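You operate a simulated robot arm through the tools that you are given. There is no shell and no other tool.

The job below is to be done with a simulated two-armed robot. You get a single attempt, and the scene is never put back.

JOB
Reload the tape dispenser with the blue roll from the rack.
Fine: the empty core goes in the green tub; shut the clear hood and feed out one strip. Where these are worked on the way, their far stop is far enough and under half their travel is too little: clear hood.

It is judged by the outcome, as a careful person would: the job done as asked, and still so three seconds after it is handed in. It fails if anything else is knocked over, pushed out of place, dropped, spilled or broken.

ROBOT AND FRAMES
Two 7-joint arms with fingered hands on one trunk that stands fixed in place. Base frame: the origin is at the foot of the trunk, x ahead of it, y to its left, z up. Units: m, degrees, N and s.
The left shoulder is at [0.03, 0.119, 1.044], the right one opposite. Each reaches about 0.825 m from its shoulder. Payload 3.8 kg a hand.
Tool frame (each hand has its own): the origin (TCP) lies between the finger pads and is the grasp point; the fingertips stand 0.025 m ahead of it; z points along the fingers, y is the line along which they close. The gripper opens to 0.088 m; its body begins 0.029 m behind the TCP. The gripper is a hand of 4 fingers: y runs from the thumb to the fingers, the wrist lies at [-0.013, -0.106, -0.174] in the tool frame.
Orientation is that of the tool frame in the base frame, as a unit quaternion [x, y, z, w]. With the fingers straight down and the wrist toward the robot, the tool's x, y and z point along [0, 1, 0], [1, 0, 0] and [0, 0, -1] of the base frame.

CONTROLS
- The arms move only by the tool move_arm. It takes "left_moves", "right_moves" or both (then of equal length, played together; a hand with none holds still); each is a list of rows, each a list of 6 numbers: the turn, a rotation vector about the base's x, y, z in units of 5 degrees (1.0 is 5 degrees), then the shift along the base's x, y, z in units of 30 mm (1.0 is 30 mm). In form: [[wx, wy, wz, dx, dy, dz], ...]. A call has 1 to 20 rows; each row shifts and turns the commanded pose from where the row before left it. A call with a number of a shift or a turn outside -1 to 1 is refused whole. Rows are played at 5 a second. More than 0.05 m and 8.6 degrees between two rows, and nothing of the call is played. A pose out of reach is approached as far as the arm can. The call stops where the force on the tool passes 40 N (or 10 N more than at its start, if that is more) or the arm is blocked; 0.2 s more then pass. In this call time passes only in rows, and 0.2 s behind the last. It gives the time, the measured TCP pose, the force on the tool (base axes), the opening and the grip force at its end, in the units of the frame above (readings bear some noise), with the torque about the TCP (base axes, N m) and any sound that the robot's microphone picked up.
- Cameras (640 x 400 px; columns grow to the right, rows downward): "scene" is now at [0.0427, 0.047, 1.5899]; the picture's right is [0.61, -0.79, 0.00], its down [-0.61, -0.47, -0.64] and it looks along [0.51, 0.39, -0.77] (base axes); focal length 314 px, centre (320, 200). "left" rides on the left gripper at [-0.064, -0.083, -0.098] in its tool frame; the picture's right is [-0.62, -0.37, 0.69], its down [0.71, -0.63, 0.30] and it looks along [0.32, 0.68, 0.65] (tool axes); focal length 265 px, centre (320, 200). "right" rides on the right gripper at [0.064, -0.083, -0.098] in its tool frame; the picture's right is [-0.62, 0.37, -0.69], its down [-0.71, -0.63, 0.31] and it looks along [-0.32, 0.68, 0.65] (tool axes); focal length 265 px, centre (320, 200). There is no depth. A picture from a camera that has moved, and an enlarged one, comes with that camera's place and axes in the base frame and with its lens.
- grab_frame(camera): a new picture of that camera. It takes no simulated time.
- lift_body(by): moves the trunk up (or, below 0, down) by that many m; the arms and the scene camera ride with it, the base frame stays. It gives what a move gives, with no picture.
- move_fingers(index, middle, ring, thumb_bend, thumb_turn, hand): sets how far each is bent, from 0 (flat) to 100 (curled in); at 30 the hand is open as for a grip, at 70 the pads meet at the TCP. One left out holds its place. A second passes; each finger stops where it meets its share of the squeeze, and holds until it gets a number again. It is the only way to open and close the hand. It gives what a move gives, with no picture; readings hold the bend of each and the force on the fingers (four entries, about 0 where the hand has none), thumb and palm. thumb_turn goes from beside the hand (0) to across from the fingers (100), as for a grip.
- aim_head(pan, tilt): turns the head with the scene camera to pan (to the left, within 120 degrees either way) and tilt (down, from -29 to 69), counted from straight ahead of the robot. It gives what a move gives.
- enlarge(camera, box): a new picture of the part [left, top, right, bottom] of that camera's present view, enlarged. It takes no simulated time.
- sign_off(): hands the job in; it is judged then, once.

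Nothing tells you positions but the pictures and the camera data. Unless the task says otherwise, let go and move clear before handing in.

The tools are called after "Emit:" as name(argument=value, ...) on one line, values as JSON. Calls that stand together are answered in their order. move_arm: Moves the arms, as the interface text tells. Its arguments: {"type":"object","properties":{"left_moves":{"type":"array","items":{"type":"array","items":{"type":"number"}}},"right_moves":{"type":"array","items":{"type":"array","items":{"type":"number"}}}},"required":[]} The other tools are called the same way: lift_body (by) moves the trunk up or down; move_fingers (index, middle, ring, thumb_bend, thumb_turn, hand) moves the fingers one by one; aim_head (pan, tilt) turns the head that bears the scene camera; grab_frame (camera) takes a picture; enlarge (camera, box) takes an enlarged picture of a part of a camera's view; sign_off () hands the job in.

At the start:

```text
clock: 0.0
left_ee_pos: [0.3154, 0.4483, 1.1798]
left_tool_rot: [0.707, 0.707, 0.001, -0.001]
left_wrist_force: [-0.7, -0.2, 0.2]
left_wrist_torque: [0.0, 0.0, 0.0]
left_finger_gap: 0.0876
left_grasp_force: 0.0
left_shape: jaw
left_bend: [30.0, 30.0, 30.0, 30.0, 98.0]
left_finger forces: [0.0, 0.0, 0.0, 0.0, 0.1, 0.0]
right_ee_pos: [0.4921, 0.0355, 1.2195]
right_tool_rot: [0.707, 0.707, 0.0, 0.001]
right_wrist_force: [-0.7, 0.0, 1.2]
right_wrist_torque: [-0.01, 0.0, -0.03]
right_finger_gap: 0.0874
right_grasp_force: 0.1
right_shape: jaw
right_bend: [30.0, 30.0, 30.0, 30.0, 98.0]
right_finger forces: [0.1, 0.0, 0.0, 0.1, 0.0, 0.1]
trunk travel left (down, up): [-0.2, 0.39]
head pan, tilt (commanded): [37.4, 50.0]
```

scene: 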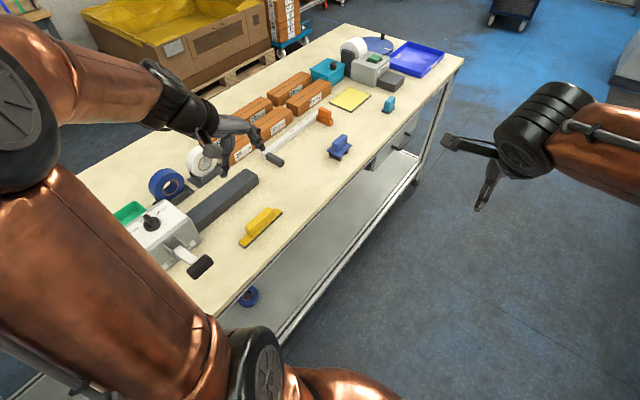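
right: 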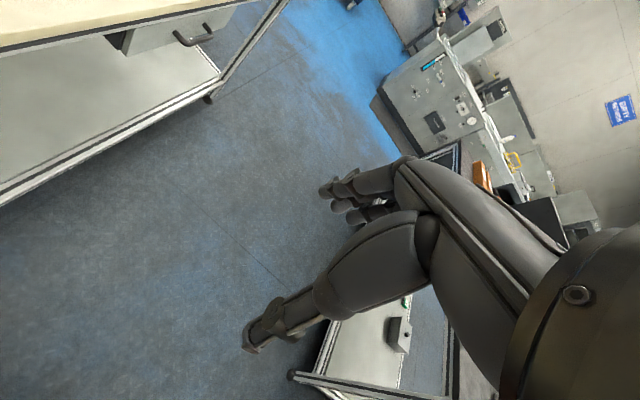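
left: 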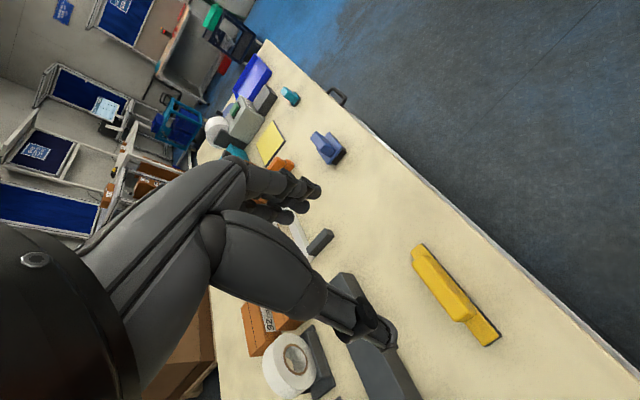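

I see a workbench to the robot's front-left with a grey box with a lever, a blue roll on a rack, a white roll, a green tub and some other items. First I'll look around more closely to identify the dispenser, the rack and the tub.

Emit:
enlarge(camera="scene", box=[80, 120, 300, 300])

Emit:
enlarge(camera="scene", box=[280, 20, 470, 170])

Emit:
enlarge(camera="left", box=[190, 40, 360, 200])

```text
2.22 times, centred on (190, 210) of scene
camera zoom: at [0.0427, 0.047, 1.5899], right [0.61, -0.79, 0.0], down [-0.61, -0.47, -0.64], along [0.51, 0.39, -0.77], focal length 698 px, centre (609, 178)
```

zoom: 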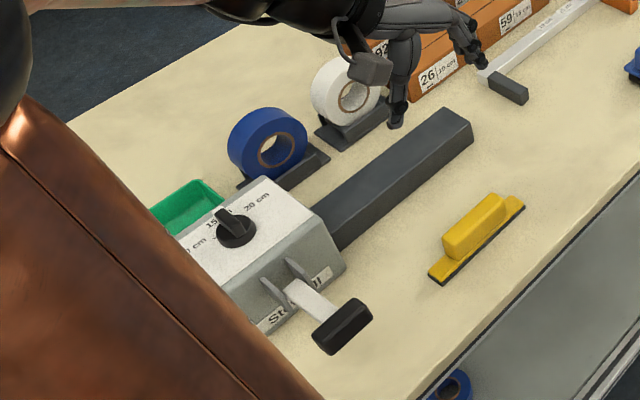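

```text
2.67 times, centred on (375, 95) of scene
camera zoom: at [0.0427, 0.047, 1.5899], right [0.61, -0.79, 0.0], down [-0.61, -0.47, -0.64], along [0.51, 0.39, -0.77], focal length 837 px, centre (173, 480)
```

zoom: 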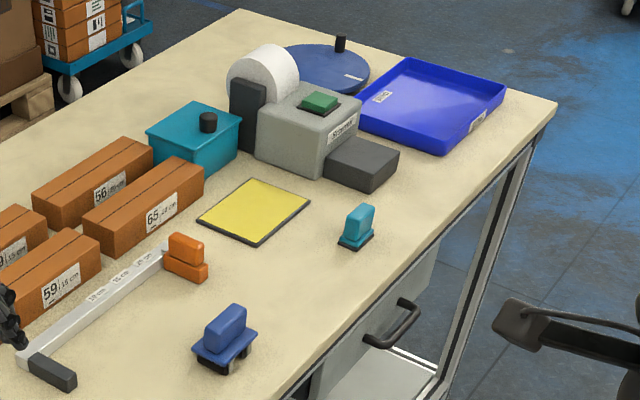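

```text
2.50 times, centred on (275, 120) of left
camera zoom: at [0.2326, 0.3839, 1.2783], right [-0.37, -0.62, -0.69], down [-0.63, 0.71, -0.3], along [0.68, 0.32, -0.65], focal length 664 px, centre (432, 400)
```

zoom: 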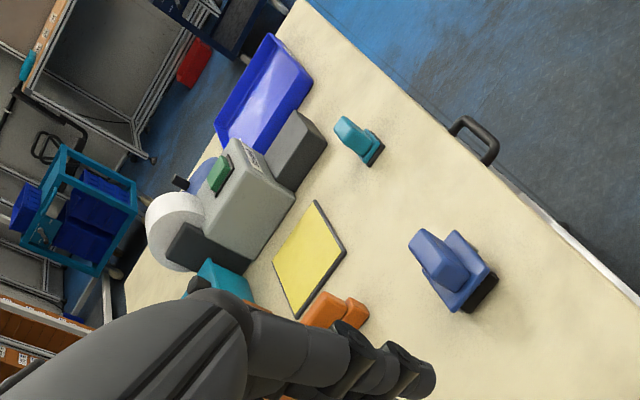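

I see a grey-white machine with a knob and lever, half hidden behind the left upper arm, and blue/white rolls beyond it. I'll turn the head to look from other angles.

Emit:
aim_head(pan=75, tilt=50)

Emit:
grab_frame(camera="scene")

```text
clock: 1.0
left_ee_pos: [0.3152, 0.4479, 1.1794]
left_tool_rot: [0.707, 0.707, 0.0, 0.0]
left_wrist_force: [0.6, 0.0, 0.2]
left_wrist_torque: [0.01, -0.04, -0.01]
left_finger_gap: 0.0872
left_grasp_force: 0.0
left_shape: jaw
left_bend: [30.0, 30.0, 30.0, 30.0, 98.0]
left_finger forces: [0.0, 0.0, 0.0, 0.0, 0.0, 0.0]
right_ee_pos: [0.4914, 0.037, 1.2176]
right_tool_rot: [0.707, 0.707, 0.001, 0.0]
right_wrist_force: [0.3, -0.6, 0.0]
right_wrist_torque: [0.01, 0.0, 0.0]
right_finger_gap: 0.0875
right_grasp_force: 0.0
right_shape: jaw
right_bend: [30.0, 30.0, 30.0, 30.0, 98.0]
right_finger forces: [0.0, 0.1, 0.1, 0.0, 0.0, 0.0]
trunk travel left (down, up): [-0.2, 0.39]
head pan, tilt (commanded): [75.0, 50.0]
```

```text
taken
camera scene: at [0.0015, 0.0746, 1.5899], right [0.97, -0.26, 0.0], down [-0.2, -0.74, -0.64], along [0.17, 0.62, -0.77], focal length 314 px, centre (320, 200)
```

scene: 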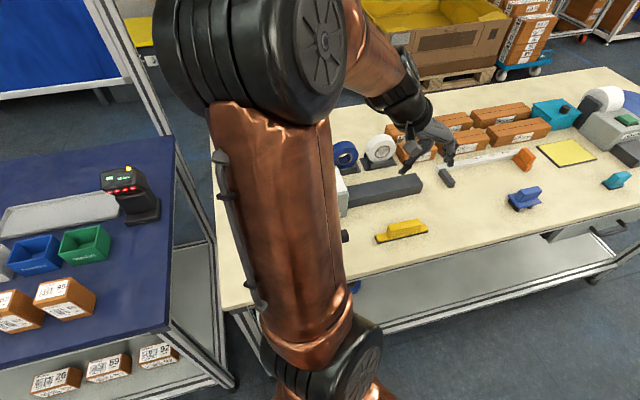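

The bench appears to run along x to the left of the robot with its top near z≈0.8; the white machine with knob and lever sits about (0.16, 0.64). I'll move the right hand out to the right and bring the left hand back and turned, so its camera and the head camera can see the machine.

Emit:
move_arm(left_moves=[[0, 0, 1, 0, -0.4, 0.1], [0, 0, 1, 0, -0.4, 0.1], [0, 0, 1, 0, -0.4, 0.1], [0, 0, 1, 0, -0.4, 0.1], [0, 0, 1, 0, -0.4, 0.1], [0, 0, 1, 0, -0.4, 0.1], [0, 0, 1, 0, -0.4, 0.1], [0, 0, 1, 0, -0.4, 0.1], [0, 0, 1, 0, -0.4, 0.1], [0, 0, 1, 0, -0.4, 0.1]], right_moves=[[0, 0, 0, 0, -1, 0], [0, 0, 0, 0, -1, 0], [0, 0, 0, 0, -1, 0], [0, 0, 0, 0, -1, 0], [0, 0, 0, 0, -1, 0], [0, 0, 0, 0, -1, 0], [0, 0, 0, 0, -1, 0], [0, 0, 0, 0, -1, 0], [0, 0, 0, 0, 0, 0], [0, 0, 0, 0, 0, 0]])

Emit:
grab_frame(camera="scene")

Emit:
grab_frame(camera="left")

```text
clock: 3.2
left_ee_pos: [0.3161, 0.3266, 1.2107]
left_tool_rot: [0.342, 0.94, 0.0, -0.002]
left_wrist_force: [-0.7, -0.6, -0.7]
left_wrist_torque: [0.02, 0.01, 0.03]
left_finger_gap: 0.0876
left_grasp_force: 0.1
left_shape: jaw
left_bend: [30.0, 30.0, 30.0, 30.0, 98.0]
left_finger forces: [0.0, 0.1, 0.0, 0.0, 0.1, 0.0]
right_ee_pos: [0.4926, -0.2057, 1.2177]
right_tool_rot: [0.707, 0.707, 0.0, -0.001]
right_wrist_force: [0.5, -0.4, 0.0]
right_wrist_torque: [-0.01, 0.0, -0.01]
right_finger_gap: 0.0877
right_grasp_force: 0.1
right_shape: jaw
right_bend: [30.0, 30.0, 30.0, 30.0, 98.0]
right_finger forces: [0.0, 0.0, 0.1, 0.0, 0.2, 0.0]
trunk travel left (down, up): [-0.2, 0.39]
head pan, tilt (commanded): [75.0, 50.0]
```

```text
taken
camera scene: at [0.0016, 0.0732, 1.5899], right [0.97, -0.26, 0.0], down [-0.2, -0.74, -0.64], along [0.17, 0.62, -0.77], focal length 314 px, centre (320, 200)
```

scene: 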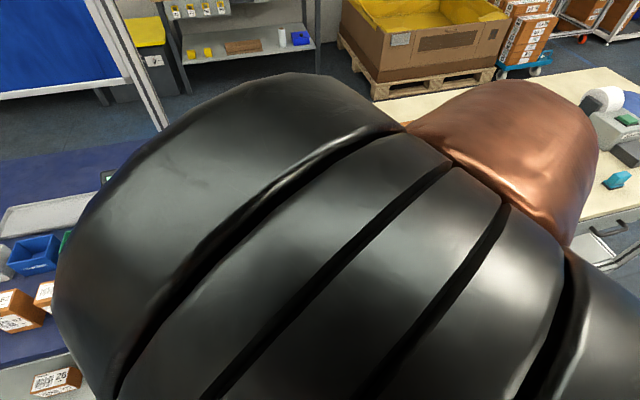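

```text
taken
camera left: at [0.3115, 0.2215, 1.3081], right [0.24, -0.68, -0.69], down [-0.95, -0.02, -0.3], along [0.19, 0.73, -0.65], focal length 265 px, centre (320, 200)
```

left: 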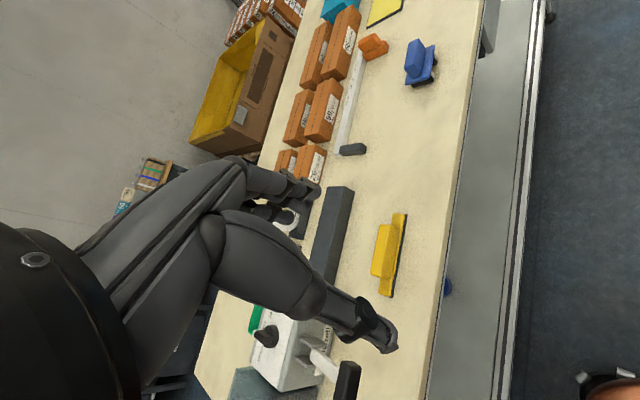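

The left camera now sees the machine at its lower edge, with a grey-blue plate near it. I'll turn the left hand further about z to bring the machine into view.

Emit:
move_arm(left_moves=[[0, 0, 1, 0.3, 0, 0.3], [0, 0, 1, 0.3, 0, 0.3], [0, 0, 1, 0.3, 0, 0.3], [0, 0, 1, 0.3, 0, 0.3], [0, 0, 1, 0.3, 0, 0.3], [0, 0, 1, 0.3, 0, 0.3], [0, 0, 1, 0.3, 0, 0.3], [0, 0, 1, 0.3, 0, 0.3]])

Emit:
grab_frame(camera="left")

Emit:
grab_frame(camera="scene")

```text
clock: 5.0
left_ee_pos: [0.3877, 0.3286, 1.2809]
left_tool_rot: [-0.002, 1.0, 0.0, 0.0]
left_wrist_force: [1.1, 0.3, -0.5]
left_wrist_torque: [-0.01, -0.04, -0.02]
left_finger_gap: 0.0877
left_grasp_force: 0.0
left_shape: jaw
left_bend: [30.0, 30.0, 30.0, 30.0, 98.0]
left_finger forces: [0.1, 0.1, 0.0, 0.0, 0.1, 0.1]
right_ee_pos: [0.4923, -0.2036, 1.2175]
right_tool_rot: [0.707, 0.707, 0.0, 0.0]
right_wrist_force: [0.5, 0.2, 0.5]
right_wrist_torque: [-0.01, 0.0, 0.01]
right_finger_gap: 0.0877
right_grasp_force: 0.1
right_shape: jaw
right_bend: [30.0, 30.0, 30.0, 30.0, 98.0]
right_finger forces: [0.1, 0.1, 0.0, 0.1, 0.0, 0.1]
trunk travel left (down, up): [-0.2, 0.39]
head pan, tilt (commanded): [75.0, 50.0]
```

```text
taken
camera left: at [0.4526, 0.245, 1.3792], right [0.62, -0.37, -0.69], down [-0.71, -0.63, -0.3], along [-0.33, 0.68, -0.65], focal length 265 px, centre (320, 200)
```

left: 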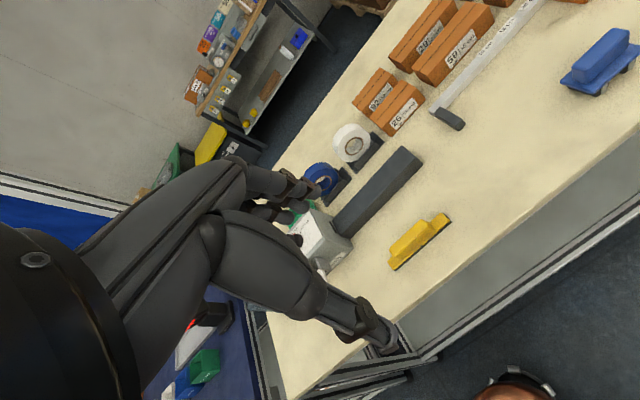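

```text
taken
camera scene: at [0.0021, 0.0742, 1.5899], right [0.97, -0.26, 0.0], down [-0.2, -0.74, -0.64], along [0.17, 0.62, -0.77], focal length 314 px, centre (320, 200)
```

scene: 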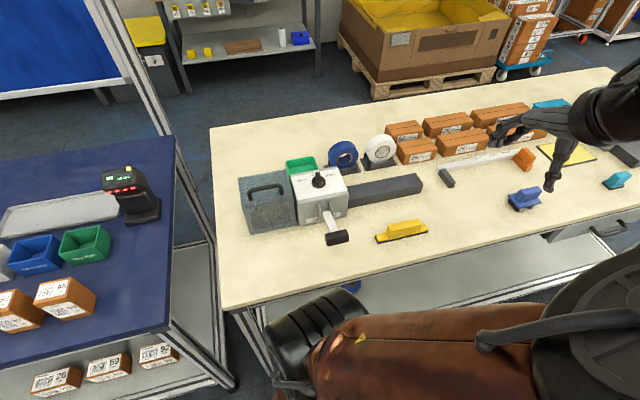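

Now the head camera has a clear view: the dispenser with a clear hood (with a dark handle) on its left, a knob, a lever, and a long dark bar; the green tub lies behind it, and the blue and white rolls on stands behind the bar. I'll enlarge this area.

Emit:
enlarge(camera="scene", box=[220, 130, 350, 250])

Emit:
enlarge(camera="scene", box=[280, 120, 440, 260])

Emit:
enlarge(camera="scene", box=[470, 60, 640, 230])

```text
3.33 times, centred on (285, 190) of scene
camera zoom: at [0.0021, 0.0742, 1.5899], right [0.97, -0.26, 0.0], down [-0.2, -0.74, -0.64], along [0.17, 0.62, -0.77], focal length 1047 px, centre (437, 233)
```

zoom: 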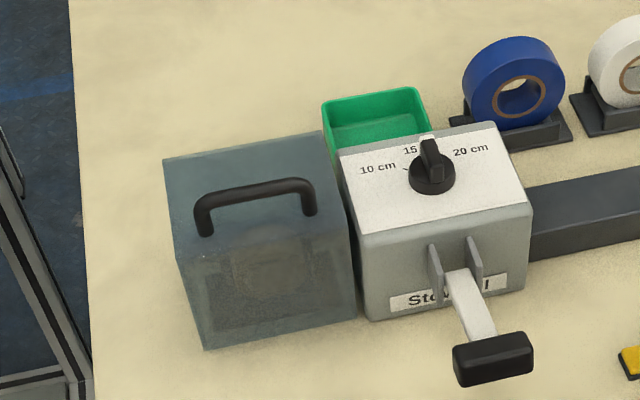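

```text
2.86 times, centred on (360, 190) of scene
camera zoom: at [0.0021, 0.0742, 1.5899], right [0.97, -0.26, 0.0], down [-0.2, -0.74, -0.64], along [0.17, 0.62, -0.77], focal length 897 px, centre (206, 229)
```

zoom: 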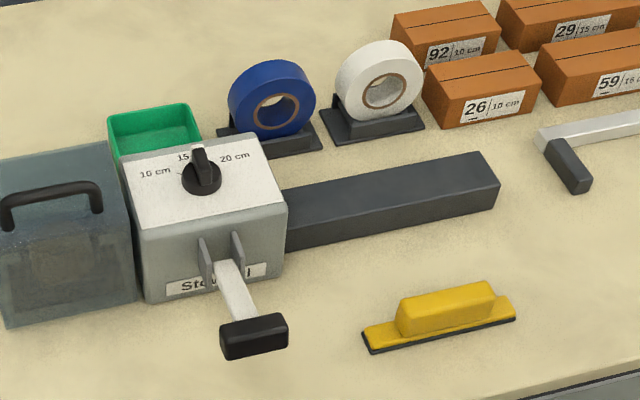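

```text
2.35 times, centred on (555, 145) of scene
camera zoom: at [0.0021, 0.0742, 1.5899], right [0.97, -0.26, 0.0], down [-0.2, -0.74, -0.64], along [0.17, 0.62, -0.77], focal length 739 px, centre (-233, 329)
```

zoom: 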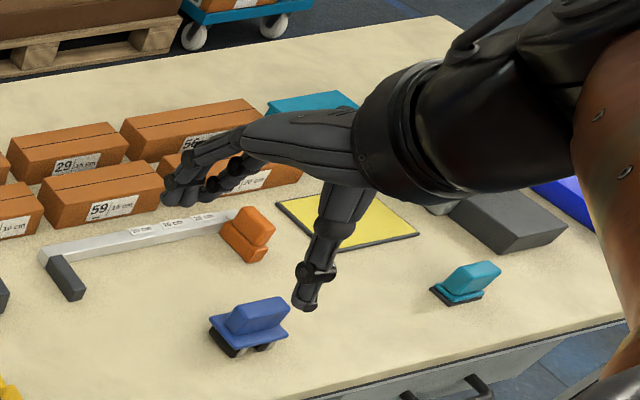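

The dispenser (with the closed clear hood over an empty core, on its left), the tub behind it and the blue roll on its stand are all visible; I estimate the bench top at z≈0.875 and the hood at x −0.06…0.07, y 0.58…0.69. I'll zoom in hard to see how the hood is hinged and what is inside.

Emit:
enlarge(camera="scene", box=[234, 164, 302, 240])

Emit:
enlarge(camera="scene", box=[285, 165, 355, 250])

Emit:
enlarge(camera="scene", box=[280, 130, 400, 180])

Emit:
enlarge(camera="left", box=[270, 110, 460, 280])

```text
5.26 times, centred on (268, 202) of scene
camera zoom: at [0.0021, 0.0742, 1.5899], right [0.97, -0.26, 0.0], down [-0.2, -0.74, -0.64], along [0.17, 0.62, -0.77], focal length 1653 px, centre (594, 190)
```

zoom: 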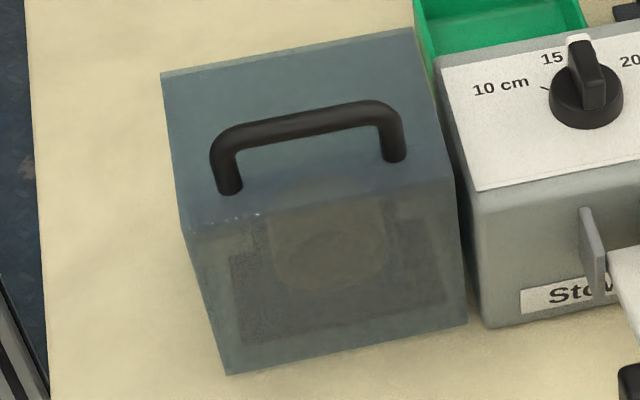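

```text
4.71 times, centred on (320, 208) of scene
camera zoom: at [0.0021, 0.0742, 1.5899], right [0.97, -0.26, 0.0], down [-0.2, -0.74, -0.64], along [0.17, 0.62, -0.77], focal length 1478 px, centre (320, 165)
```

zoom: 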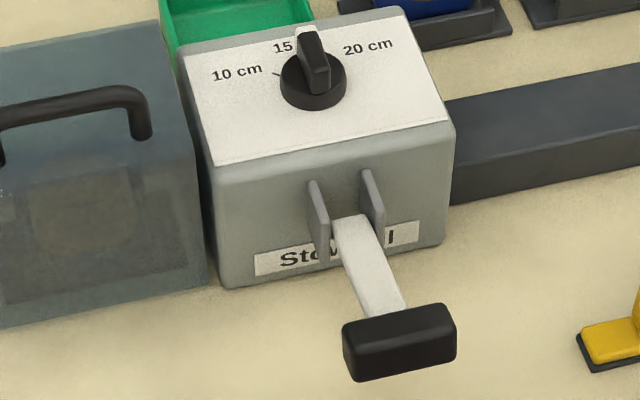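

```text
5.33 times, centred on (340, 155) of scene
camera zoom: at [0.0021, 0.0742, 1.5899], right [0.97, -0.26, 0.0], down [-0.2, -0.74, -0.64], along [0.17, 0.62, -0.77], focal length 1675 px, centre (213, 440)
```

zoom: 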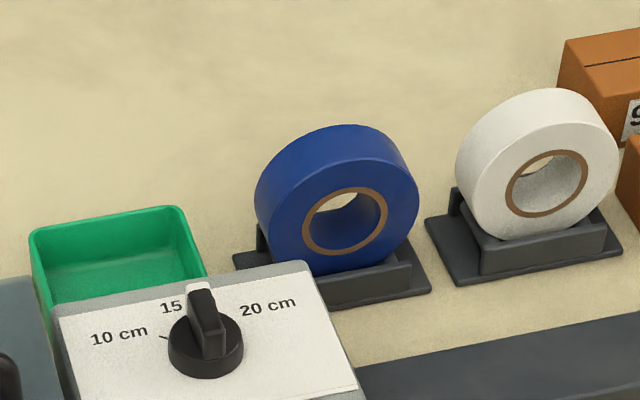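

```text
2.35 times, centred on (365, 195) of left
camera zoom: at [0.4526, 0.245, 1.3792], right [0.62, -0.37, -0.69], down [-0.71, -0.63, -0.3], along [-0.33, 0.68, -0.65], focal length 624 px, centre (214, 212)
```

zoom: 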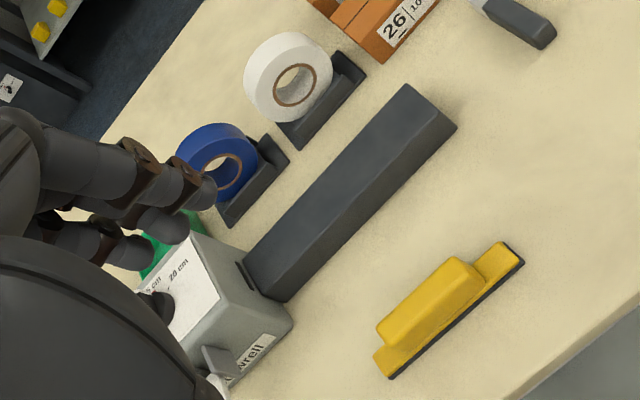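

The handle bar is along x near the hood's front edge (about x=0.005, y=0.60, z≈1.03), so the hood likely swings up about a rear hinge. I'll bring the left hand above the handle, fingers down, before descending.

Emit:
move_arm(left_moves=[[0, 0, 0, -0.85, 0.6, -0.3], [0, 0, 0, -0.85, 0.6, -0.3], [0, 0, 0, -0.85, 0.6, -0.3], [0, 0, 0, -0.85, 0.6, -0.3], [0, 0, 0, -0.85, 0.6, -0.3], [0, 0, 0, -0.85, 0.6, -0.3], [0, 0, 0, -0.85, 0.6, -0.3], [0, 0, 0, -0.85, 0.6, -0.3], [0, 0, 0, -0.85, 0.6, -0.3], [0, 0, 0, -0.85, 0.6, -0.3], [0, 0, 0, -0.85, 0.6, -0.3], [0, 0, 0, -0.85, 0.6, -0.3], [0, 0, 0, -0.85, 0.6, -0.3], [0, 0, 0, -0.85, 0.6, -0.3], [0, 0, 0, -0.85, 0.6, -0.3]])

Emit:
grab_frame(camera="scene")

Emit:
grab_frame(camera="left")

```text
clock: 8.2
left_ee_pos: [0.0042, 0.5982, 1.1494]
left_tool_rot: [0.001, 1.0, 0.0, 0.0]
left_wrist_force: [-0.3, 0.3, 0.5]
left_wrist_torque: [-0.01, -0.03, -0.02]
left_finger_gap: 0.0877
left_grasp_force: 0.0
left_shape: jaw
left_bend: [30.0, 30.0, 30.0, 30.0, 98.0]
left_finger forces: [0.0, 0.1, 0.0, 0.0, 0.1, 0.0]
right_ee_pos: [0.4915, -0.2033, 1.2187]
right_tool_rot: [0.707, 0.707, 0.001, 0.001]
right_wrist_force: [0.4, -0.6, -1.4]
right_wrist_torque: [-0.03, -0.02, 0.01]
right_finger_gap: 0.0876
right_grasp_force: 0.1
right_shape: jaw
right_bend: [30.0, 30.0, 30.0, 30.0, 98.0]
right_finger forces: [0.1, 0.0, 0.1, 0.1, 0.1, 0.0]
trunk travel left (down, up): [-0.2, 0.39]
head pan, tilt (commanded): [75.0, 50.0]
```

```text
taken
camera scene: at [0.0006, 0.0756, 1.5898], right [0.97, -0.26, 0.0], down [-0.2, -0.74, -0.64], along [0.17, 0.62, -0.77], focal length 314 px, centre (320, 200)
```

scene: 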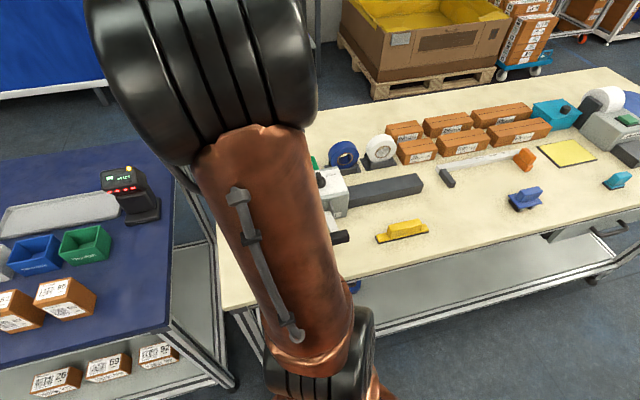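

```text
taken
camera left: at [0.0698, 0.5154, 1.2471], right [0.62, -0.37, -0.69], down [-0.72, -0.63, -0.3], along [-0.32, 0.68, -0.65], focal length 265 px, centre (320, 200)
```

left: 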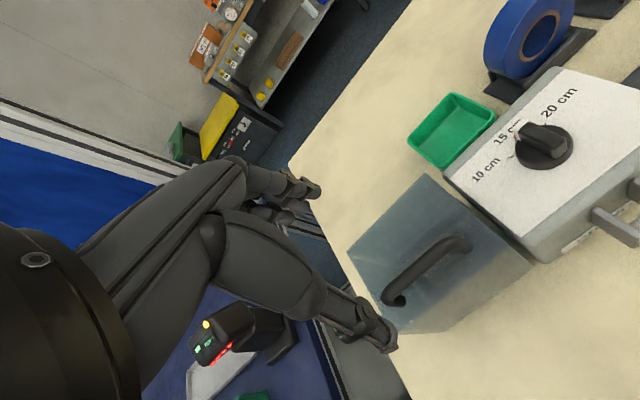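

The left camera has a good close view of the hood, handle, tub and roll. I'll enlarge it to check the hinge and inside before descending.

Emit:
enlarge(camera="left", box=[330, 160, 550, 345])

Emit:
enlarge(camera="left", box=[400, 0, 640, 160])

```text
2.16 times, centred on (440, 252) of left
camera zoom: at [0.0698, 0.5154, 1.2471], right [0.62, -0.37, -0.69], down [-0.72, -0.63, -0.3], along [-0.32, 0.68, -0.65], focal length 574 px, centre (60, 86)
```

zoom: 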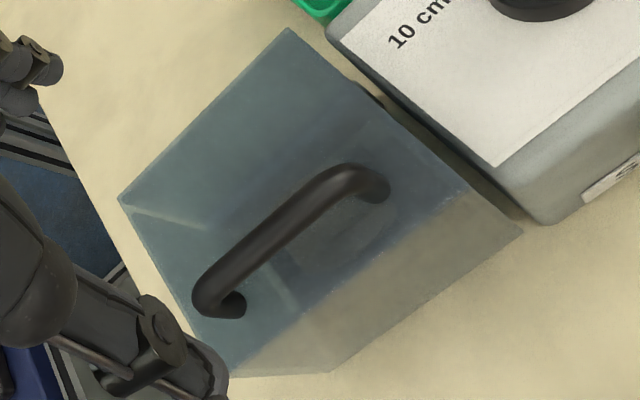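

```text
2.50 times, centred on (520, 80) of left
camera zoom: at [0.0698, 0.5154, 1.2471], right [0.62, -0.37, -0.69], down [-0.72, -0.63, -0.3], along [-0.32, 0.68, -0.65], focal length 664 px, centre (-180, 500)
```

zoom: 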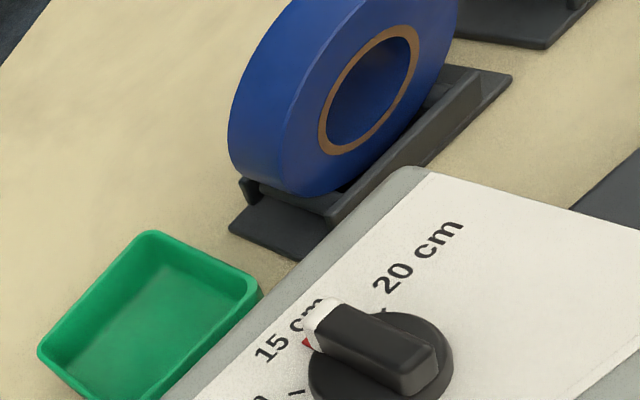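

Handle, tub and roll positions agree between the two cameras (roll hole centre ≈ (0.26, 0.743, 0.937)). I'll descend so the bar sits between thumb and fingers.

Emit:
move_arm(left_moves=[[0, 0, 0, 0, 0, -0.8], [0, 0, 0, 0, 0, -0.8], [0, 0, 0, 0, 0, -0.8], [0, 0, 0, 0, 0, -0.7], [0, 0, 0, 0, 0, -0.5]])

Emit:
grab_frame(camera="left")

Emit:
grab_frame(camera="scene")

```text
clock: 9.4
left_ee_pos: [0.0045, 0.5985, 1.0395]
left_tool_rot: [-0.001, 1.0, 0.0, -0.001]
left_wrist_force: [-0.7, -0.6, 0.2]
left_wrist_torque: [0.01, 0.01, 0.01]
left_finger_gap: 0.0876
left_grasp_force: 0.1
left_shape: jaw
left_bend: [30.0, 30.0, 30.0, 30.0, 98.0]
left_finger forces: [0.0, 0.0, 0.0, 0.0, 0.0, 0.0]
right_ee_pos: [0.4914, -0.204, 1.2186]
right_tool_rot: [0.707, 0.707, 0.0, 0.0]
right_wrist_force: [0.4, 0.0, -0.5]
right_wrist_torque: [-0.02, 0.03, -0.01]
right_finger_gap: 0.0877
right_grasp_force: 0.2
right_shape: jaw
right_bend: [30.0, 30.0, 30.0, 30.0, 98.0]
right_finger forces: [0.0, 0.1, 0.0, 0.0, 0.1, 0.0]
trunk travel left (down, up): [-0.2, 0.39]
head pan, tilt (commanded): [75.0, 50.0]
```

```text
taken
camera left: at [0.0704, 0.516, 1.1382], right [0.62, -0.37, -0.69], down [-0.71, -0.63, -0.3], along [-0.33, 0.68, -0.65], focal length 265 px, centre (320, 200)
```

left: 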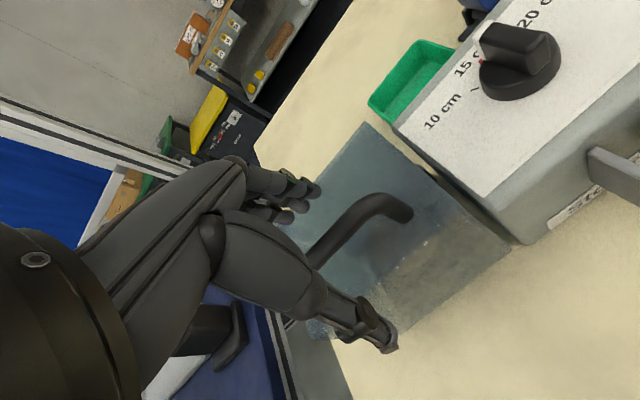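

```text
taken
camera scene: at [0.0016, 0.0758, 1.5898], right [0.97, -0.26, 0.0], down [-0.2, -0.74, -0.64], along [0.17, 0.62, -0.77], focal length 314 px, centre (320, 200)
```

scene: 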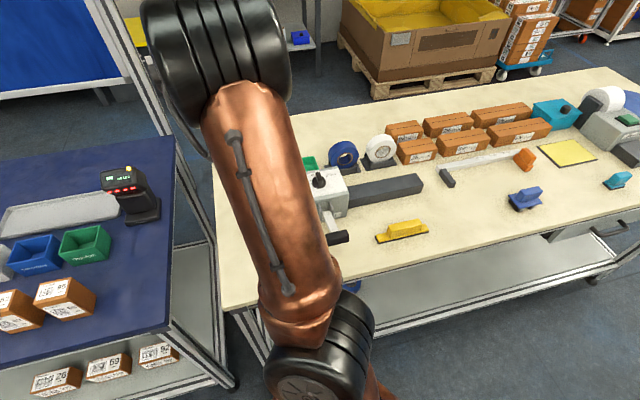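

The bar lies between the thumb and fingers. I'll close the hand on it.

Emit:
move_fingers(hand="left", index=68, middle=68, ring=68, thumb_bend=68)

Emit:
grab_frame(camera="left")

```text
clock: 10.4
left_ee_pos: [0.0065, 0.5989, 1.0408]
left_tool_rot: [0.0, 1.0, -0.001, 0.0]
left_wrist_force: [-0.6, 2.5, -1.4]
left_wrist_torque: [0.01, 0.01, 0.0]
left_finger_gap: 0.0038
left_grasp_force: 1.4
left_shape: fingers
left_bend: [67.0, 68.0, 67.0, 68.0, 98.0]
left_finger forces: [0.8, 0.3, 1.0, 0.0, 0.0, 0.0]
right_ee_pos: [0.4911, -0.2038, 1.218]
right_tool_rot: [0.707, 0.707, 0.0, -0.001]
right_wrist_force: [0.9, 0.0, 0.0]
right_wrist_torque: [0.02, -0.01, -0.02]
right_finger_gap: 0.0876
right_grasp_force: 0.0
right_shape: jaw
right_bend: [30.0, 30.0, 30.0, 30.0, 98.0]
right_finger forces: [0.0, 0.1, 0.0, 0.1, 0.1, 0.0]
trunk travel left (down, up): [-0.2, 0.39]
head pan, tilt (commanded): [75.0, 50.0]
```

```text
taken
camera left: at [0.0711, 0.5154, 1.1388], right [0.62, -0.37, -0.69], down [-0.71, -0.63, -0.3], along [-0.32, 0.68, -0.65], focal length 265 px, centre (320, 200)
```

left: 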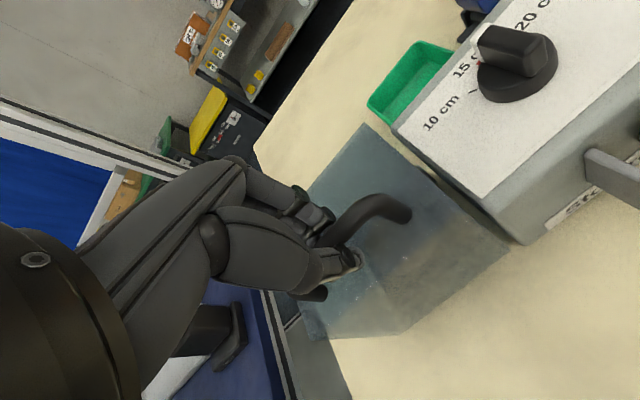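

The fingers closed nearly fully, so the bar may be sitting between palm and pads (caged). I'll look closer.

Emit:
enlarge(camera="left", box=[240, 170, 440, 320])

Emit:
enlarge(camera="scene", box=[200, 150, 340, 250])

```text
2.67 times, centred on (340, 245) of left
camera zoom: at [0.0711, 0.5154, 1.1388], right [0.62, -0.37, -0.69], down [-0.71, -0.63, -0.3], along [-0.32, 0.68, -0.65], focal length 708 px, centre (267, 80)
```

zoom: 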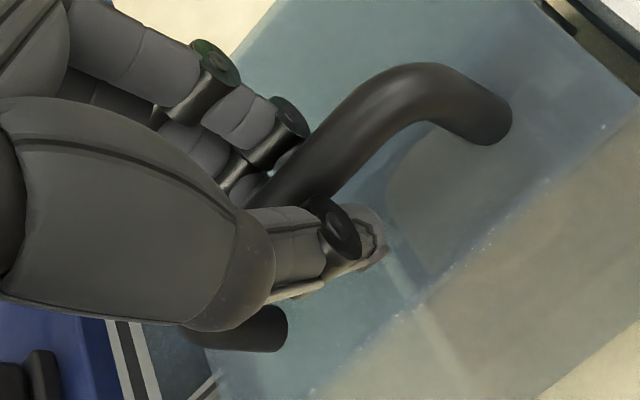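

```text
4.00 times, centred on (270, 200) of scene
camera zoom: at [0.0014, 0.075, 1.5899], right [0.97, -0.26, 0.0], down [-0.2, -0.74, -0.64], along [0.17, 0.62, -0.77], focal length 1256 px, centre (520, 200)
```

zoom: 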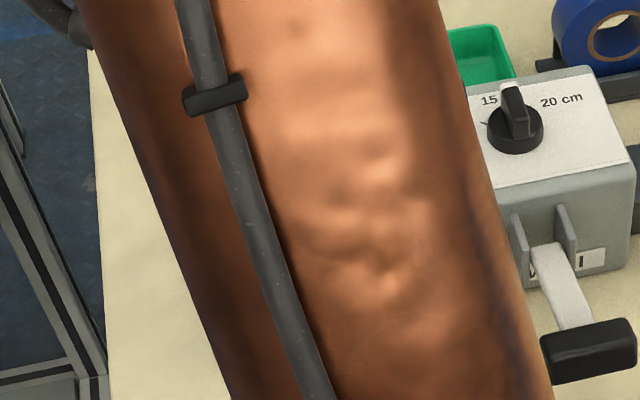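

The bar is caged between the thumb (near side) and the curled fingers. I'll try a small lift up-and-back and read the forces.

Emit:
move_arm(left_moves=[[0, 0, 0, 0, 0.1, 0.2], [0, 0, 0, 0, 0.15, 0.2], [0, 0, 0, 0, 0.15, 0.2]])

Emit:
enlarge(camera="left", box=[240, 120, 560, 340])

```text
clock: 11.2
left_ee_pos: [0.0057, 0.6112, 1.0578]
left_tool_rot: [0.001, 1.0, 0.0, 0.0]
left_wrist_force: [0.3, -0.8, -1.3]
left_wrist_torque: [0.0, 0.01, -0.04]
left_finger_gap: 0.0071
left_grasp_force: 1.6
left_shape: fingers
left_bend: [66.0, 67.0, 67.0, 66.0, 97.0]
left_finger forces: [0.7, 0.7, 0.2, 0.0, 1.4, 0.0]
right_ee_pos: [0.491, -0.2046, 1.2192]
right_tool_rot: [0.707, 0.707, 0.001, 0.0]
right_wrist_force: [0.4, -0.2, 0.4]
right_wrist_torque: [0.0, 0.01, 0.0]
right_finger_gap: 0.0876
right_grasp_force: 0.1
right_shape: jaw
right_bend: [30.0, 30.0, 30.0, 30.0, 98.0]
right_finger forces: [0.0, 0.1, 0.0, 0.0, 0.1, 0.2]
trunk travel left (down, up): [-0.2, 0.39]
head pan, tilt (commanded): [75.0, 50.0]
```

```text
1.82 times, centred on (400, 230) of left
camera zoom: at [0.0706, 0.5266, 1.1558], right [0.62, -0.37, -0.69], down [-0.71, -0.63, -0.3], along [-0.32, 0.68, -0.65], focal length 483 px, centre (174, 146)
```

zoom: 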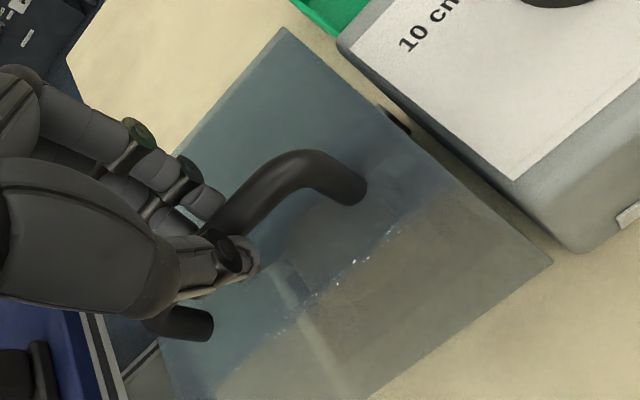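

Forces are very light; the hood may be moving. I'll lift a bit more and compare the view.

Emit:
move_arm(left_moves=[[0, 0, 0, 0, 0.2, 0.25], [0, 0, 0, 0, 0.2, 0.25], [0, 0, 0, 0, 0.2, 0.25]])

Emit:
enlarge(camera="left", box=[240, 120, 560, 340])

```text
clock: 12.0
left_ee_pos: [0.0041, 0.6279, 1.0789]
left_tool_rot: [-0.001, 1.0, 0.0, 0.0]
left_wrist_force: [0.4, 1.0, 0.0]
left_wrist_torque: [-0.01, 0.03, 0.0]
left_finger_gap: 0.0032
left_grasp_force: 0.1
left_shape: fingers
left_bend: [68.0, 68.0, 68.0, 68.0, 97.0]
left_finger forces: [0.0, 0.0, 0.0, 0.0, 0.0, 0.0]
right_ee_pos: [0.491, -0.2042, 1.2181]
right_tool_rot: [0.707, 0.707, 0.0, -0.001]
right_wrist_force: [-0.6, 0.4, -0.4]
right_wrist_torque: [0.01, 0.01, 0.02]
right_finger_gap: 0.0876
right_grasp_force: 0.1
right_shape: jaw
right_bend: [30.0, 30.0, 30.0, 30.0, 98.0]
right_finger forces: [0.0, 0.0, 0.1, 0.0, 0.0, 0.1]
trunk travel left (down, up): [-0.2, 0.39]
head pan, tilt (commanded): [75.0, 50.0]
```

```text
1.82 times, centred on (400, 230) of left
camera zoom: at [0.0694, 0.5444, 1.1776], right [0.62, -0.37, -0.69], down [-0.71, -0.63, -0.3], along [-0.32, 0.68, -0.65], focal length 483 px, centre (174, 146)
```

zoom: 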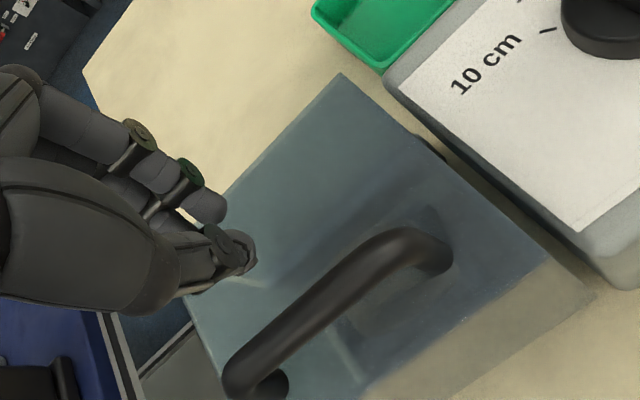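

The fingertips slipped over the bar—grip was too shallow and light. I'll open, return over the bar, go about 8 mm deeper, and squeeze harder.

Emit:
move_fingers(hand="left", index=40, middle=40, ring=40, thumb_bend=40)

Emit:
move_arm(left_moves=[[0, 0, 0, 0.15, -0.5, 0.1], [0, 0, 0, 0.1, -0.5, 0], [0, 0, 0, 0, 0, -0.8], [0, 0, 0, 0, 0, -0.6], [0, 0, 0, 0, 0, -0.25]])

Emit:
enlarge(camera="left", box=[240, 120, 560, 340])

```text
clock: 13.0
left_ee_pos: [0.0047, 0.6278, 1.0789]
left_tool_rot: [0.0, 1.0, 0.0, 0.0]
left_wrist_force: [0.3, -0.5, -0.6]
left_wrist_torque: [0.01, -0.01, -0.01]
left_finger_gap: 0.063
left_grasp_force: 0.1
left_shape: fingers
left_bend: [40.0, 40.0, 40.0, 40.0, 97.0]
left_finger forces: [0.0, 0.0, 0.1, 0.0, 0.1, 0.0]
right_ee_pos: [0.492, -0.2041, 1.2181]
right_tool_rot: [0.707, 0.707, 0.0, 0.0]
right_wrist_force: [-0.2, -0.1, 0.2]
right_wrist_torque: [0.05, 0.01, -0.02]
right_finger_gap: 0.0875
right_grasp_force: 0.1
right_shape: jaw
right_bend: [30.0, 30.0, 30.0, 30.0, 98.0]
right_finger forces: [0.1, 0.0, 0.0, 0.0, 0.0, 0.1]
trunk travel left (down, up): [-0.2, 0.39]
head pan, tilt (commanded): [75.0, 50.0]
```

```text
clock: 14.2
left_ee_pos: [0.0115, 0.5993, 1.038]
left_tool_rot: [0.0, 1.0, 0.0, 0.0]
left_wrist_force: [-0.6, 0.2, 0.0]
left_wrist_torque: [0.04, -0.04, 0.0]
left_finger_gap: 0.0632
left_grasp_force: 0.0
left_shape: fingers
left_bend: [40.0, 40.0, 40.0, 40.0, 98.0]
left_finger forces: [0.0, 0.0, 0.0, 0.0, 0.0, 0.1]
left hand out of reach, approached as far as the arm can: row 3
right_ee_pos: [0.491, -0.203, 1.2186]
right_tool_rot: [0.708, 0.707, 0.0, -0.001]
right_wrist_force: [1.1, -1.0, 1.3]
right_wrist_torque: [0.0, -0.02, 0.02]
right_finger_gap: 0.0876
right_grasp_force: 0.1
right_shape: jaw
right_bend: [30.0, 30.0, 30.0, 30.0, 98.0]
right_finger forces: [0.0, 0.0, 0.1, 0.0, 0.0, 0.0]
trunk travel left (down, up): [-0.2, 0.39]
head pan, tilt (commanded): [75.0, 50.0]
```

```text
1.82 times, centred on (400, 230) of left
camera zoom: at [0.0765, 0.5155, 1.1364], right [0.62, -0.37, -0.69], down [-0.71, -0.63, -0.3], along [-0.33, 0.68, -0.65], focal length 483 px, centre (174, 146)
```

zoom: 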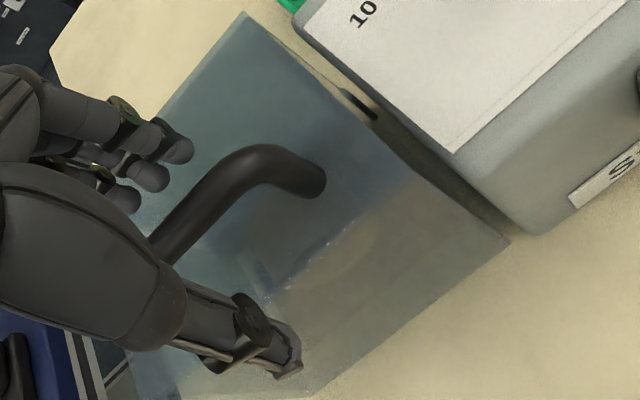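

The hand is around the bar again at nearly the intended depth. I'll squeeze harder this time and check grip force.

Emit:
move_fingers(hand="left", index=85, middle=85, ring=85, thumb_bend=85)

Emit:
enlarge(camera="left", box=[240, 120, 560, 340])

```text
clock: 15.2
left_ee_pos: [0.0098, 0.6016, 1.0361]
left_tool_rot: [0.0, 1.0, -0.002, 0.0]
left_wrist_force: [-1.3, 12.9, -20.6]
left_wrist_torque: [0.09, -0.15, -0.34]
left_finger_gap: 0.0
left_grasp_force: 22.6
left_shape: fingers
left_bend: [76.0, 74.0, 73.0, 74.0, 97.0]
left_finger forces: [11.3, 10.3, 10.3, 0.0, 13.5, 0.0]
right_ee_pos: [0.4915, -0.2014, 1.2183]
right_tool_rot: [0.707, 0.707, -0.001, 0.002]
right_wrist_force: [0.4, -0.6, 0.3]
right_wrist_torque: [0.0, 0.03, 0.01]
right_finger_gap: 0.0877
right_grasp_force: 0.1
right_shape: jaw
right_bend: [30.0, 30.0, 30.0, 30.0, 98.0]
right_finger forces: [0.0, 0.0, 0.0, 0.1, 0.1, 0.1]
trunk travel left (down, up): [-0.2, 0.39]
head pan, tilt (commanded): [75.0, 50.0]
```

```text
1.82 times, centred on (400, 230) of left
camera zoom: at [0.0762, 0.519, 1.1347], right [0.62, -0.37, -0.69], down [-0.71, -0.63, -0.3], along [-0.32, 0.68, -0.66], focal length 483 px, centre (174, 146)
```

zoom: 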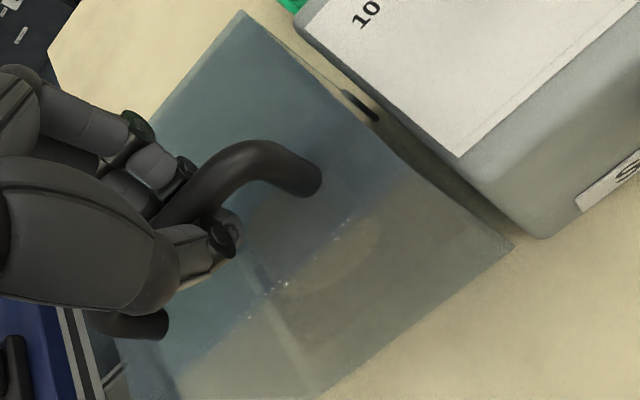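

The grip is now firm (about 23 N) with the bar caged. I'll try moving along an arc for a low rear hinge (mainly back, somewhat up) in small steps, watching force.

Emit:
move_arm(left_moves=[[0, 0, 0, 0, 0.15, 0.08], [0, 0, 0, 0, 0.15, 0.08], [0, 0, 0, 0, 0.15, 0.08]])

Emit:
enlarge(camera="left", box=[240, 120, 560, 340])

```text
clock: 16.0
left_ee_pos: [0.0111, 0.6143, 1.043]
left_tool_rot: [0.001, 1.0, -0.001, 0.0]
left_wrist_force: [-2.5, 9.6, -20.5]
left_wrist_torque: [0.04, -0.18, -0.35]
left_finger_gap: 0.0002
left_grasp_force: 22.4
left_shape: fingers
left_bend: [76.0, 74.0, 73.0, 74.0, 97.0]
left_finger forces: [11.5, 9.8, 10.2, 0.1, 13.1, 0.0]
right_ee_pos: [0.4914, -0.2015, 1.2191]
right_tool_rot: [0.707, 0.707, 0.0, 0.0]
right_wrist_force: [0.5, 0.4, 0.1]
right_wrist_torque: [-0.02, -0.01, 0.01]
right_finger_gap: 0.0874
right_grasp_force: 0.1
right_shape: jaw
right_bend: [30.0, 30.0, 30.0, 30.0, 98.0]
right_finger forces: [0.1, 0.0, 0.0, 0.0, 0.0, 0.1]
trunk travel left (down, up): [-0.2, 0.39]
head pan, tilt (commanded): [75.0, 50.0]
```

```text
1.82 times, centred on (400, 230) of left
camera zoom: at [0.0762, 0.5319, 1.1422], right [0.62, -0.37, -0.69], down [-0.71, -0.63, -0.3], along [-0.32, 0.68, -0.66], focal length 483 px, centre (174, 146)
```

zoom: 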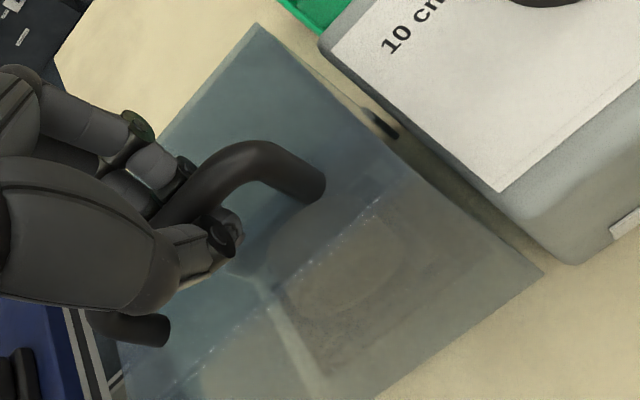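

The hood moved with the hand and forces stayed the same, so the hinge is low at the rear. I'll continue along that arc with a slight hand rotation.

Emit:
move_arm(left_moves=[[-0.3, 0, 0, 0, 0.477, 0.18], [-0.3, 0, 0, 0, 0.473, 0.15], [-0.3, 0, 0, 0, 0.483, 0.107]])

Emit:
enlarge(camera="left", box=[240, 120, 560, 340])

```text
clock: 16.8
left_ee_pos: [0.0112, 0.6482, 1.0548]
left_tool_rot: [0.004, 0.999, -0.035, 0.006]
left_wrist_force: [-10.1, 4.1, -17.1]
left_wrist_torque: [0.02, -0.1, -0.22]
left_finger_gap: 0.0002
left_grasp_force: 15.4
left_shape: fingers
left_bend: [76.0, 74.0, 73.0, 74.0, 97.0]
left_finger forces: [0.1, 8.8, 8.3, 0.0, 14.1, 0.1]
left hand out of reach, approached as far as the arm can: row 3
right_ee_pos: [0.4901, -0.2017, 1.2181]
right_tool_rot: [0.707, 0.707, -0.001, 0.001]
right_wrist_force: [0.4, 0.8, 0.0]
right_wrist_torque: [-0.01, 0.0, 0.01]
right_finger_gap: 0.0876
right_grasp_force: 0.0
right_shape: jaw
right_bend: [30.0, 30.0, 30.0, 30.0, 98.0]
right_finger forces: [0.0, 0.0, 0.0, 0.0, 0.0, 0.0]
trunk travel left (down, up): [-0.2, 0.39]
head pan, tilt (commanded): [75.0, 50.0]
```

```text
1.82 times, centred on (400, 230) of left
camera zoom: at [0.0752, 0.572, 1.1595], right [0.63, -0.42, -0.66], down [-0.71, -0.65, -0.27], along [-0.31, 0.64, -0.7], focal length 483 px, centre (174, 146)
```

zoom: 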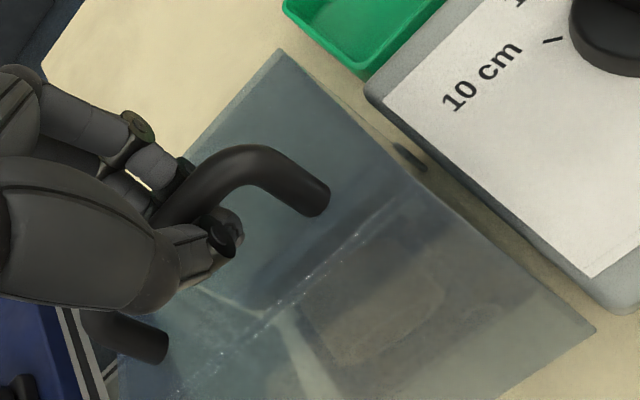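

The hood is lifting well, but the arm reports a reach limit. I'll look at the arm configuration from the head camera.

Emit:
grab_frame(camera="scene")

Emit:
grab_frame(camera="right")

```text
taken
camera scene: at [-0.0008, 0.0776, 1.5897], right [0.97, -0.26, 0.0], down [-0.2, -0.74, -0.64], along [0.17, 0.62, -0.77], focal length 314 px, centre (320, 200)
```

scene: 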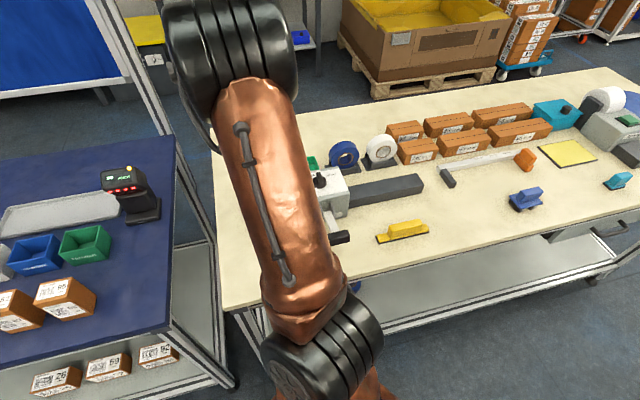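

```text
taken
camera right: at [0.4069, -0.1377, 1.3182], right [0.37, -0.62, 0.69], down [-0.63, -0.71, -0.3], along [0.68, -0.33, -0.65], focal length 265 px, centre (320, 200)
```

right: 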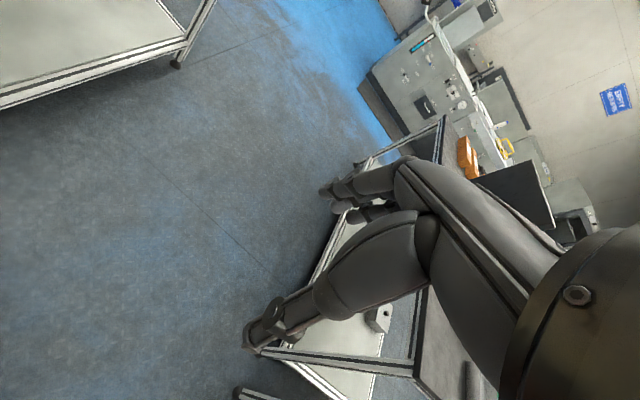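

The elbow is high and the hand points steeply down; I'll relax the hand's pitch (fingers more forward) while continuing along the arc.

Emit:
move_arm(left_moves=[[0.5, 0, 0, 0, 0.4, 0.05], [0.5, 0, 0, 0, 0.4, 0.03]])

```text
clock: 17.4
left_ee_pos: [0.0131, 0.6547, 1.0562]
left_tool_rot: [0.005, 1.0, -0.019, 0.009]
left_wrist_force: [-17.3, 3.0, -16.9]
left_wrist_torque: [0.02, -0.01, -0.19]
left_finger_gap: 0.0
left_grasp_force: 8.7
left_shape: fingers
left_bend: [76.0, 74.0, 73.0, 74.0, 98.0]
left_finger forces: [0.0, 8.8, 8.1, 0.0, 0.0, 0.0]
left hand out of reach, approached as far as the arm can: row 1, 2
right_ee_pos: [0.489, -0.201, 1.2196]
right_tool_rot: [0.707, 0.707, 0.001, 0.002]
right_wrist_force: [-0.9, -0.8, 0.5]
right_wrist_torque: [0.02, 0.02, 0.0]
right_finger_gap: 0.0877
right_grasp_force: 0.1
right_shape: jaw
right_bend: [30.0, 30.0, 30.0, 30.0, 98.0]
right_finger forces: [0.1, 0.1, 0.1, 0.0, 0.1, 0.0]
trunk travel left (down, up): [-0.2, 0.39]
head pan, tilt (commanded): [75.0, 50.0]
```

The arm is hitting a joint limit in this raised-elbow posture (and is pushing sideways). I'll lower the hood back down along the same path, release, and raise the trunk for a better arm posture.

Emit:
move_arm(left_moves=[[-0.5, 0, 0, 0, -0.4, -0.03], [-0.5, 0, 0, 0, -0.4, -0.05], [0.3, 0, 0, 0, -0.483, -0.107], [0.3, 0, 0, 0, -0.473, -0.15], [0.3, 0, 0, 0, -0.477, -0.18], [0, 0, 0, 0, -0.15, -0.08], [0, 0, 0, 0, -0.15, -0.08]])

Emit:
enlarge(camera="left", box=[240, 120, 560, 340])

```text
clock: 18.2
left_ee_pos: [0.0141, 0.6219, 1.0476]
left_tool_rot: [0.005, 0.998, -0.056, 0.01]
left_wrist_force: [-8.3, 14.3, -31.8]
left_wrist_torque: [0.12, -0.09, -0.24]
left_finger_gap: 0.0002
left_grasp_force: 24.3
left_shape: fingers
left_bend: [76.0, 74.0, 73.0, 74.0, 97.0]
left_finger forces: [12.2, 10.7, 10.6, 0.0, 14.5, 0.0]
right_ee_pos: [0.4901, -0.2002, 1.2198]
right_tool_rot: [0.708, 0.706, -0.001, 0.001]
right_wrist_force: [0.5, -0.3, 0.1]
right_wrist_torque: [0.01, 0.02, 0.01]
right_finger_gap: 0.0876
right_grasp_force: 0.0
right_shape: jaw
right_bend: [30.0, 30.0, 30.0, 30.0, 98.0]
right_finger forces: [0.0, 0.1, 0.1, 0.1, 0.1, 0.1]
trunk travel left (down, up): [-0.2, 0.39]
head pan, tilt (commanded): [75.0, 50.0]
stopped in row 3 (left hand): the force on the tool passed its limit at 43 N (the readings are from after the stop); the commanded pose is now the measured one
```

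```text
1.82 times, centred on (400, 230) of left
camera zoom: at [0.0764, 0.5499, 1.1557], right [0.63, -0.45, -0.63], down [-0.71, -0.66, -0.25], along [-0.31, 0.61, -0.73], focal length 483 px, centre (174, 146)
```

zoom: 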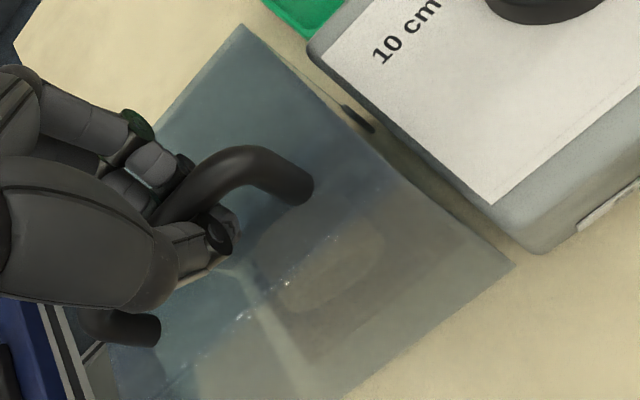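

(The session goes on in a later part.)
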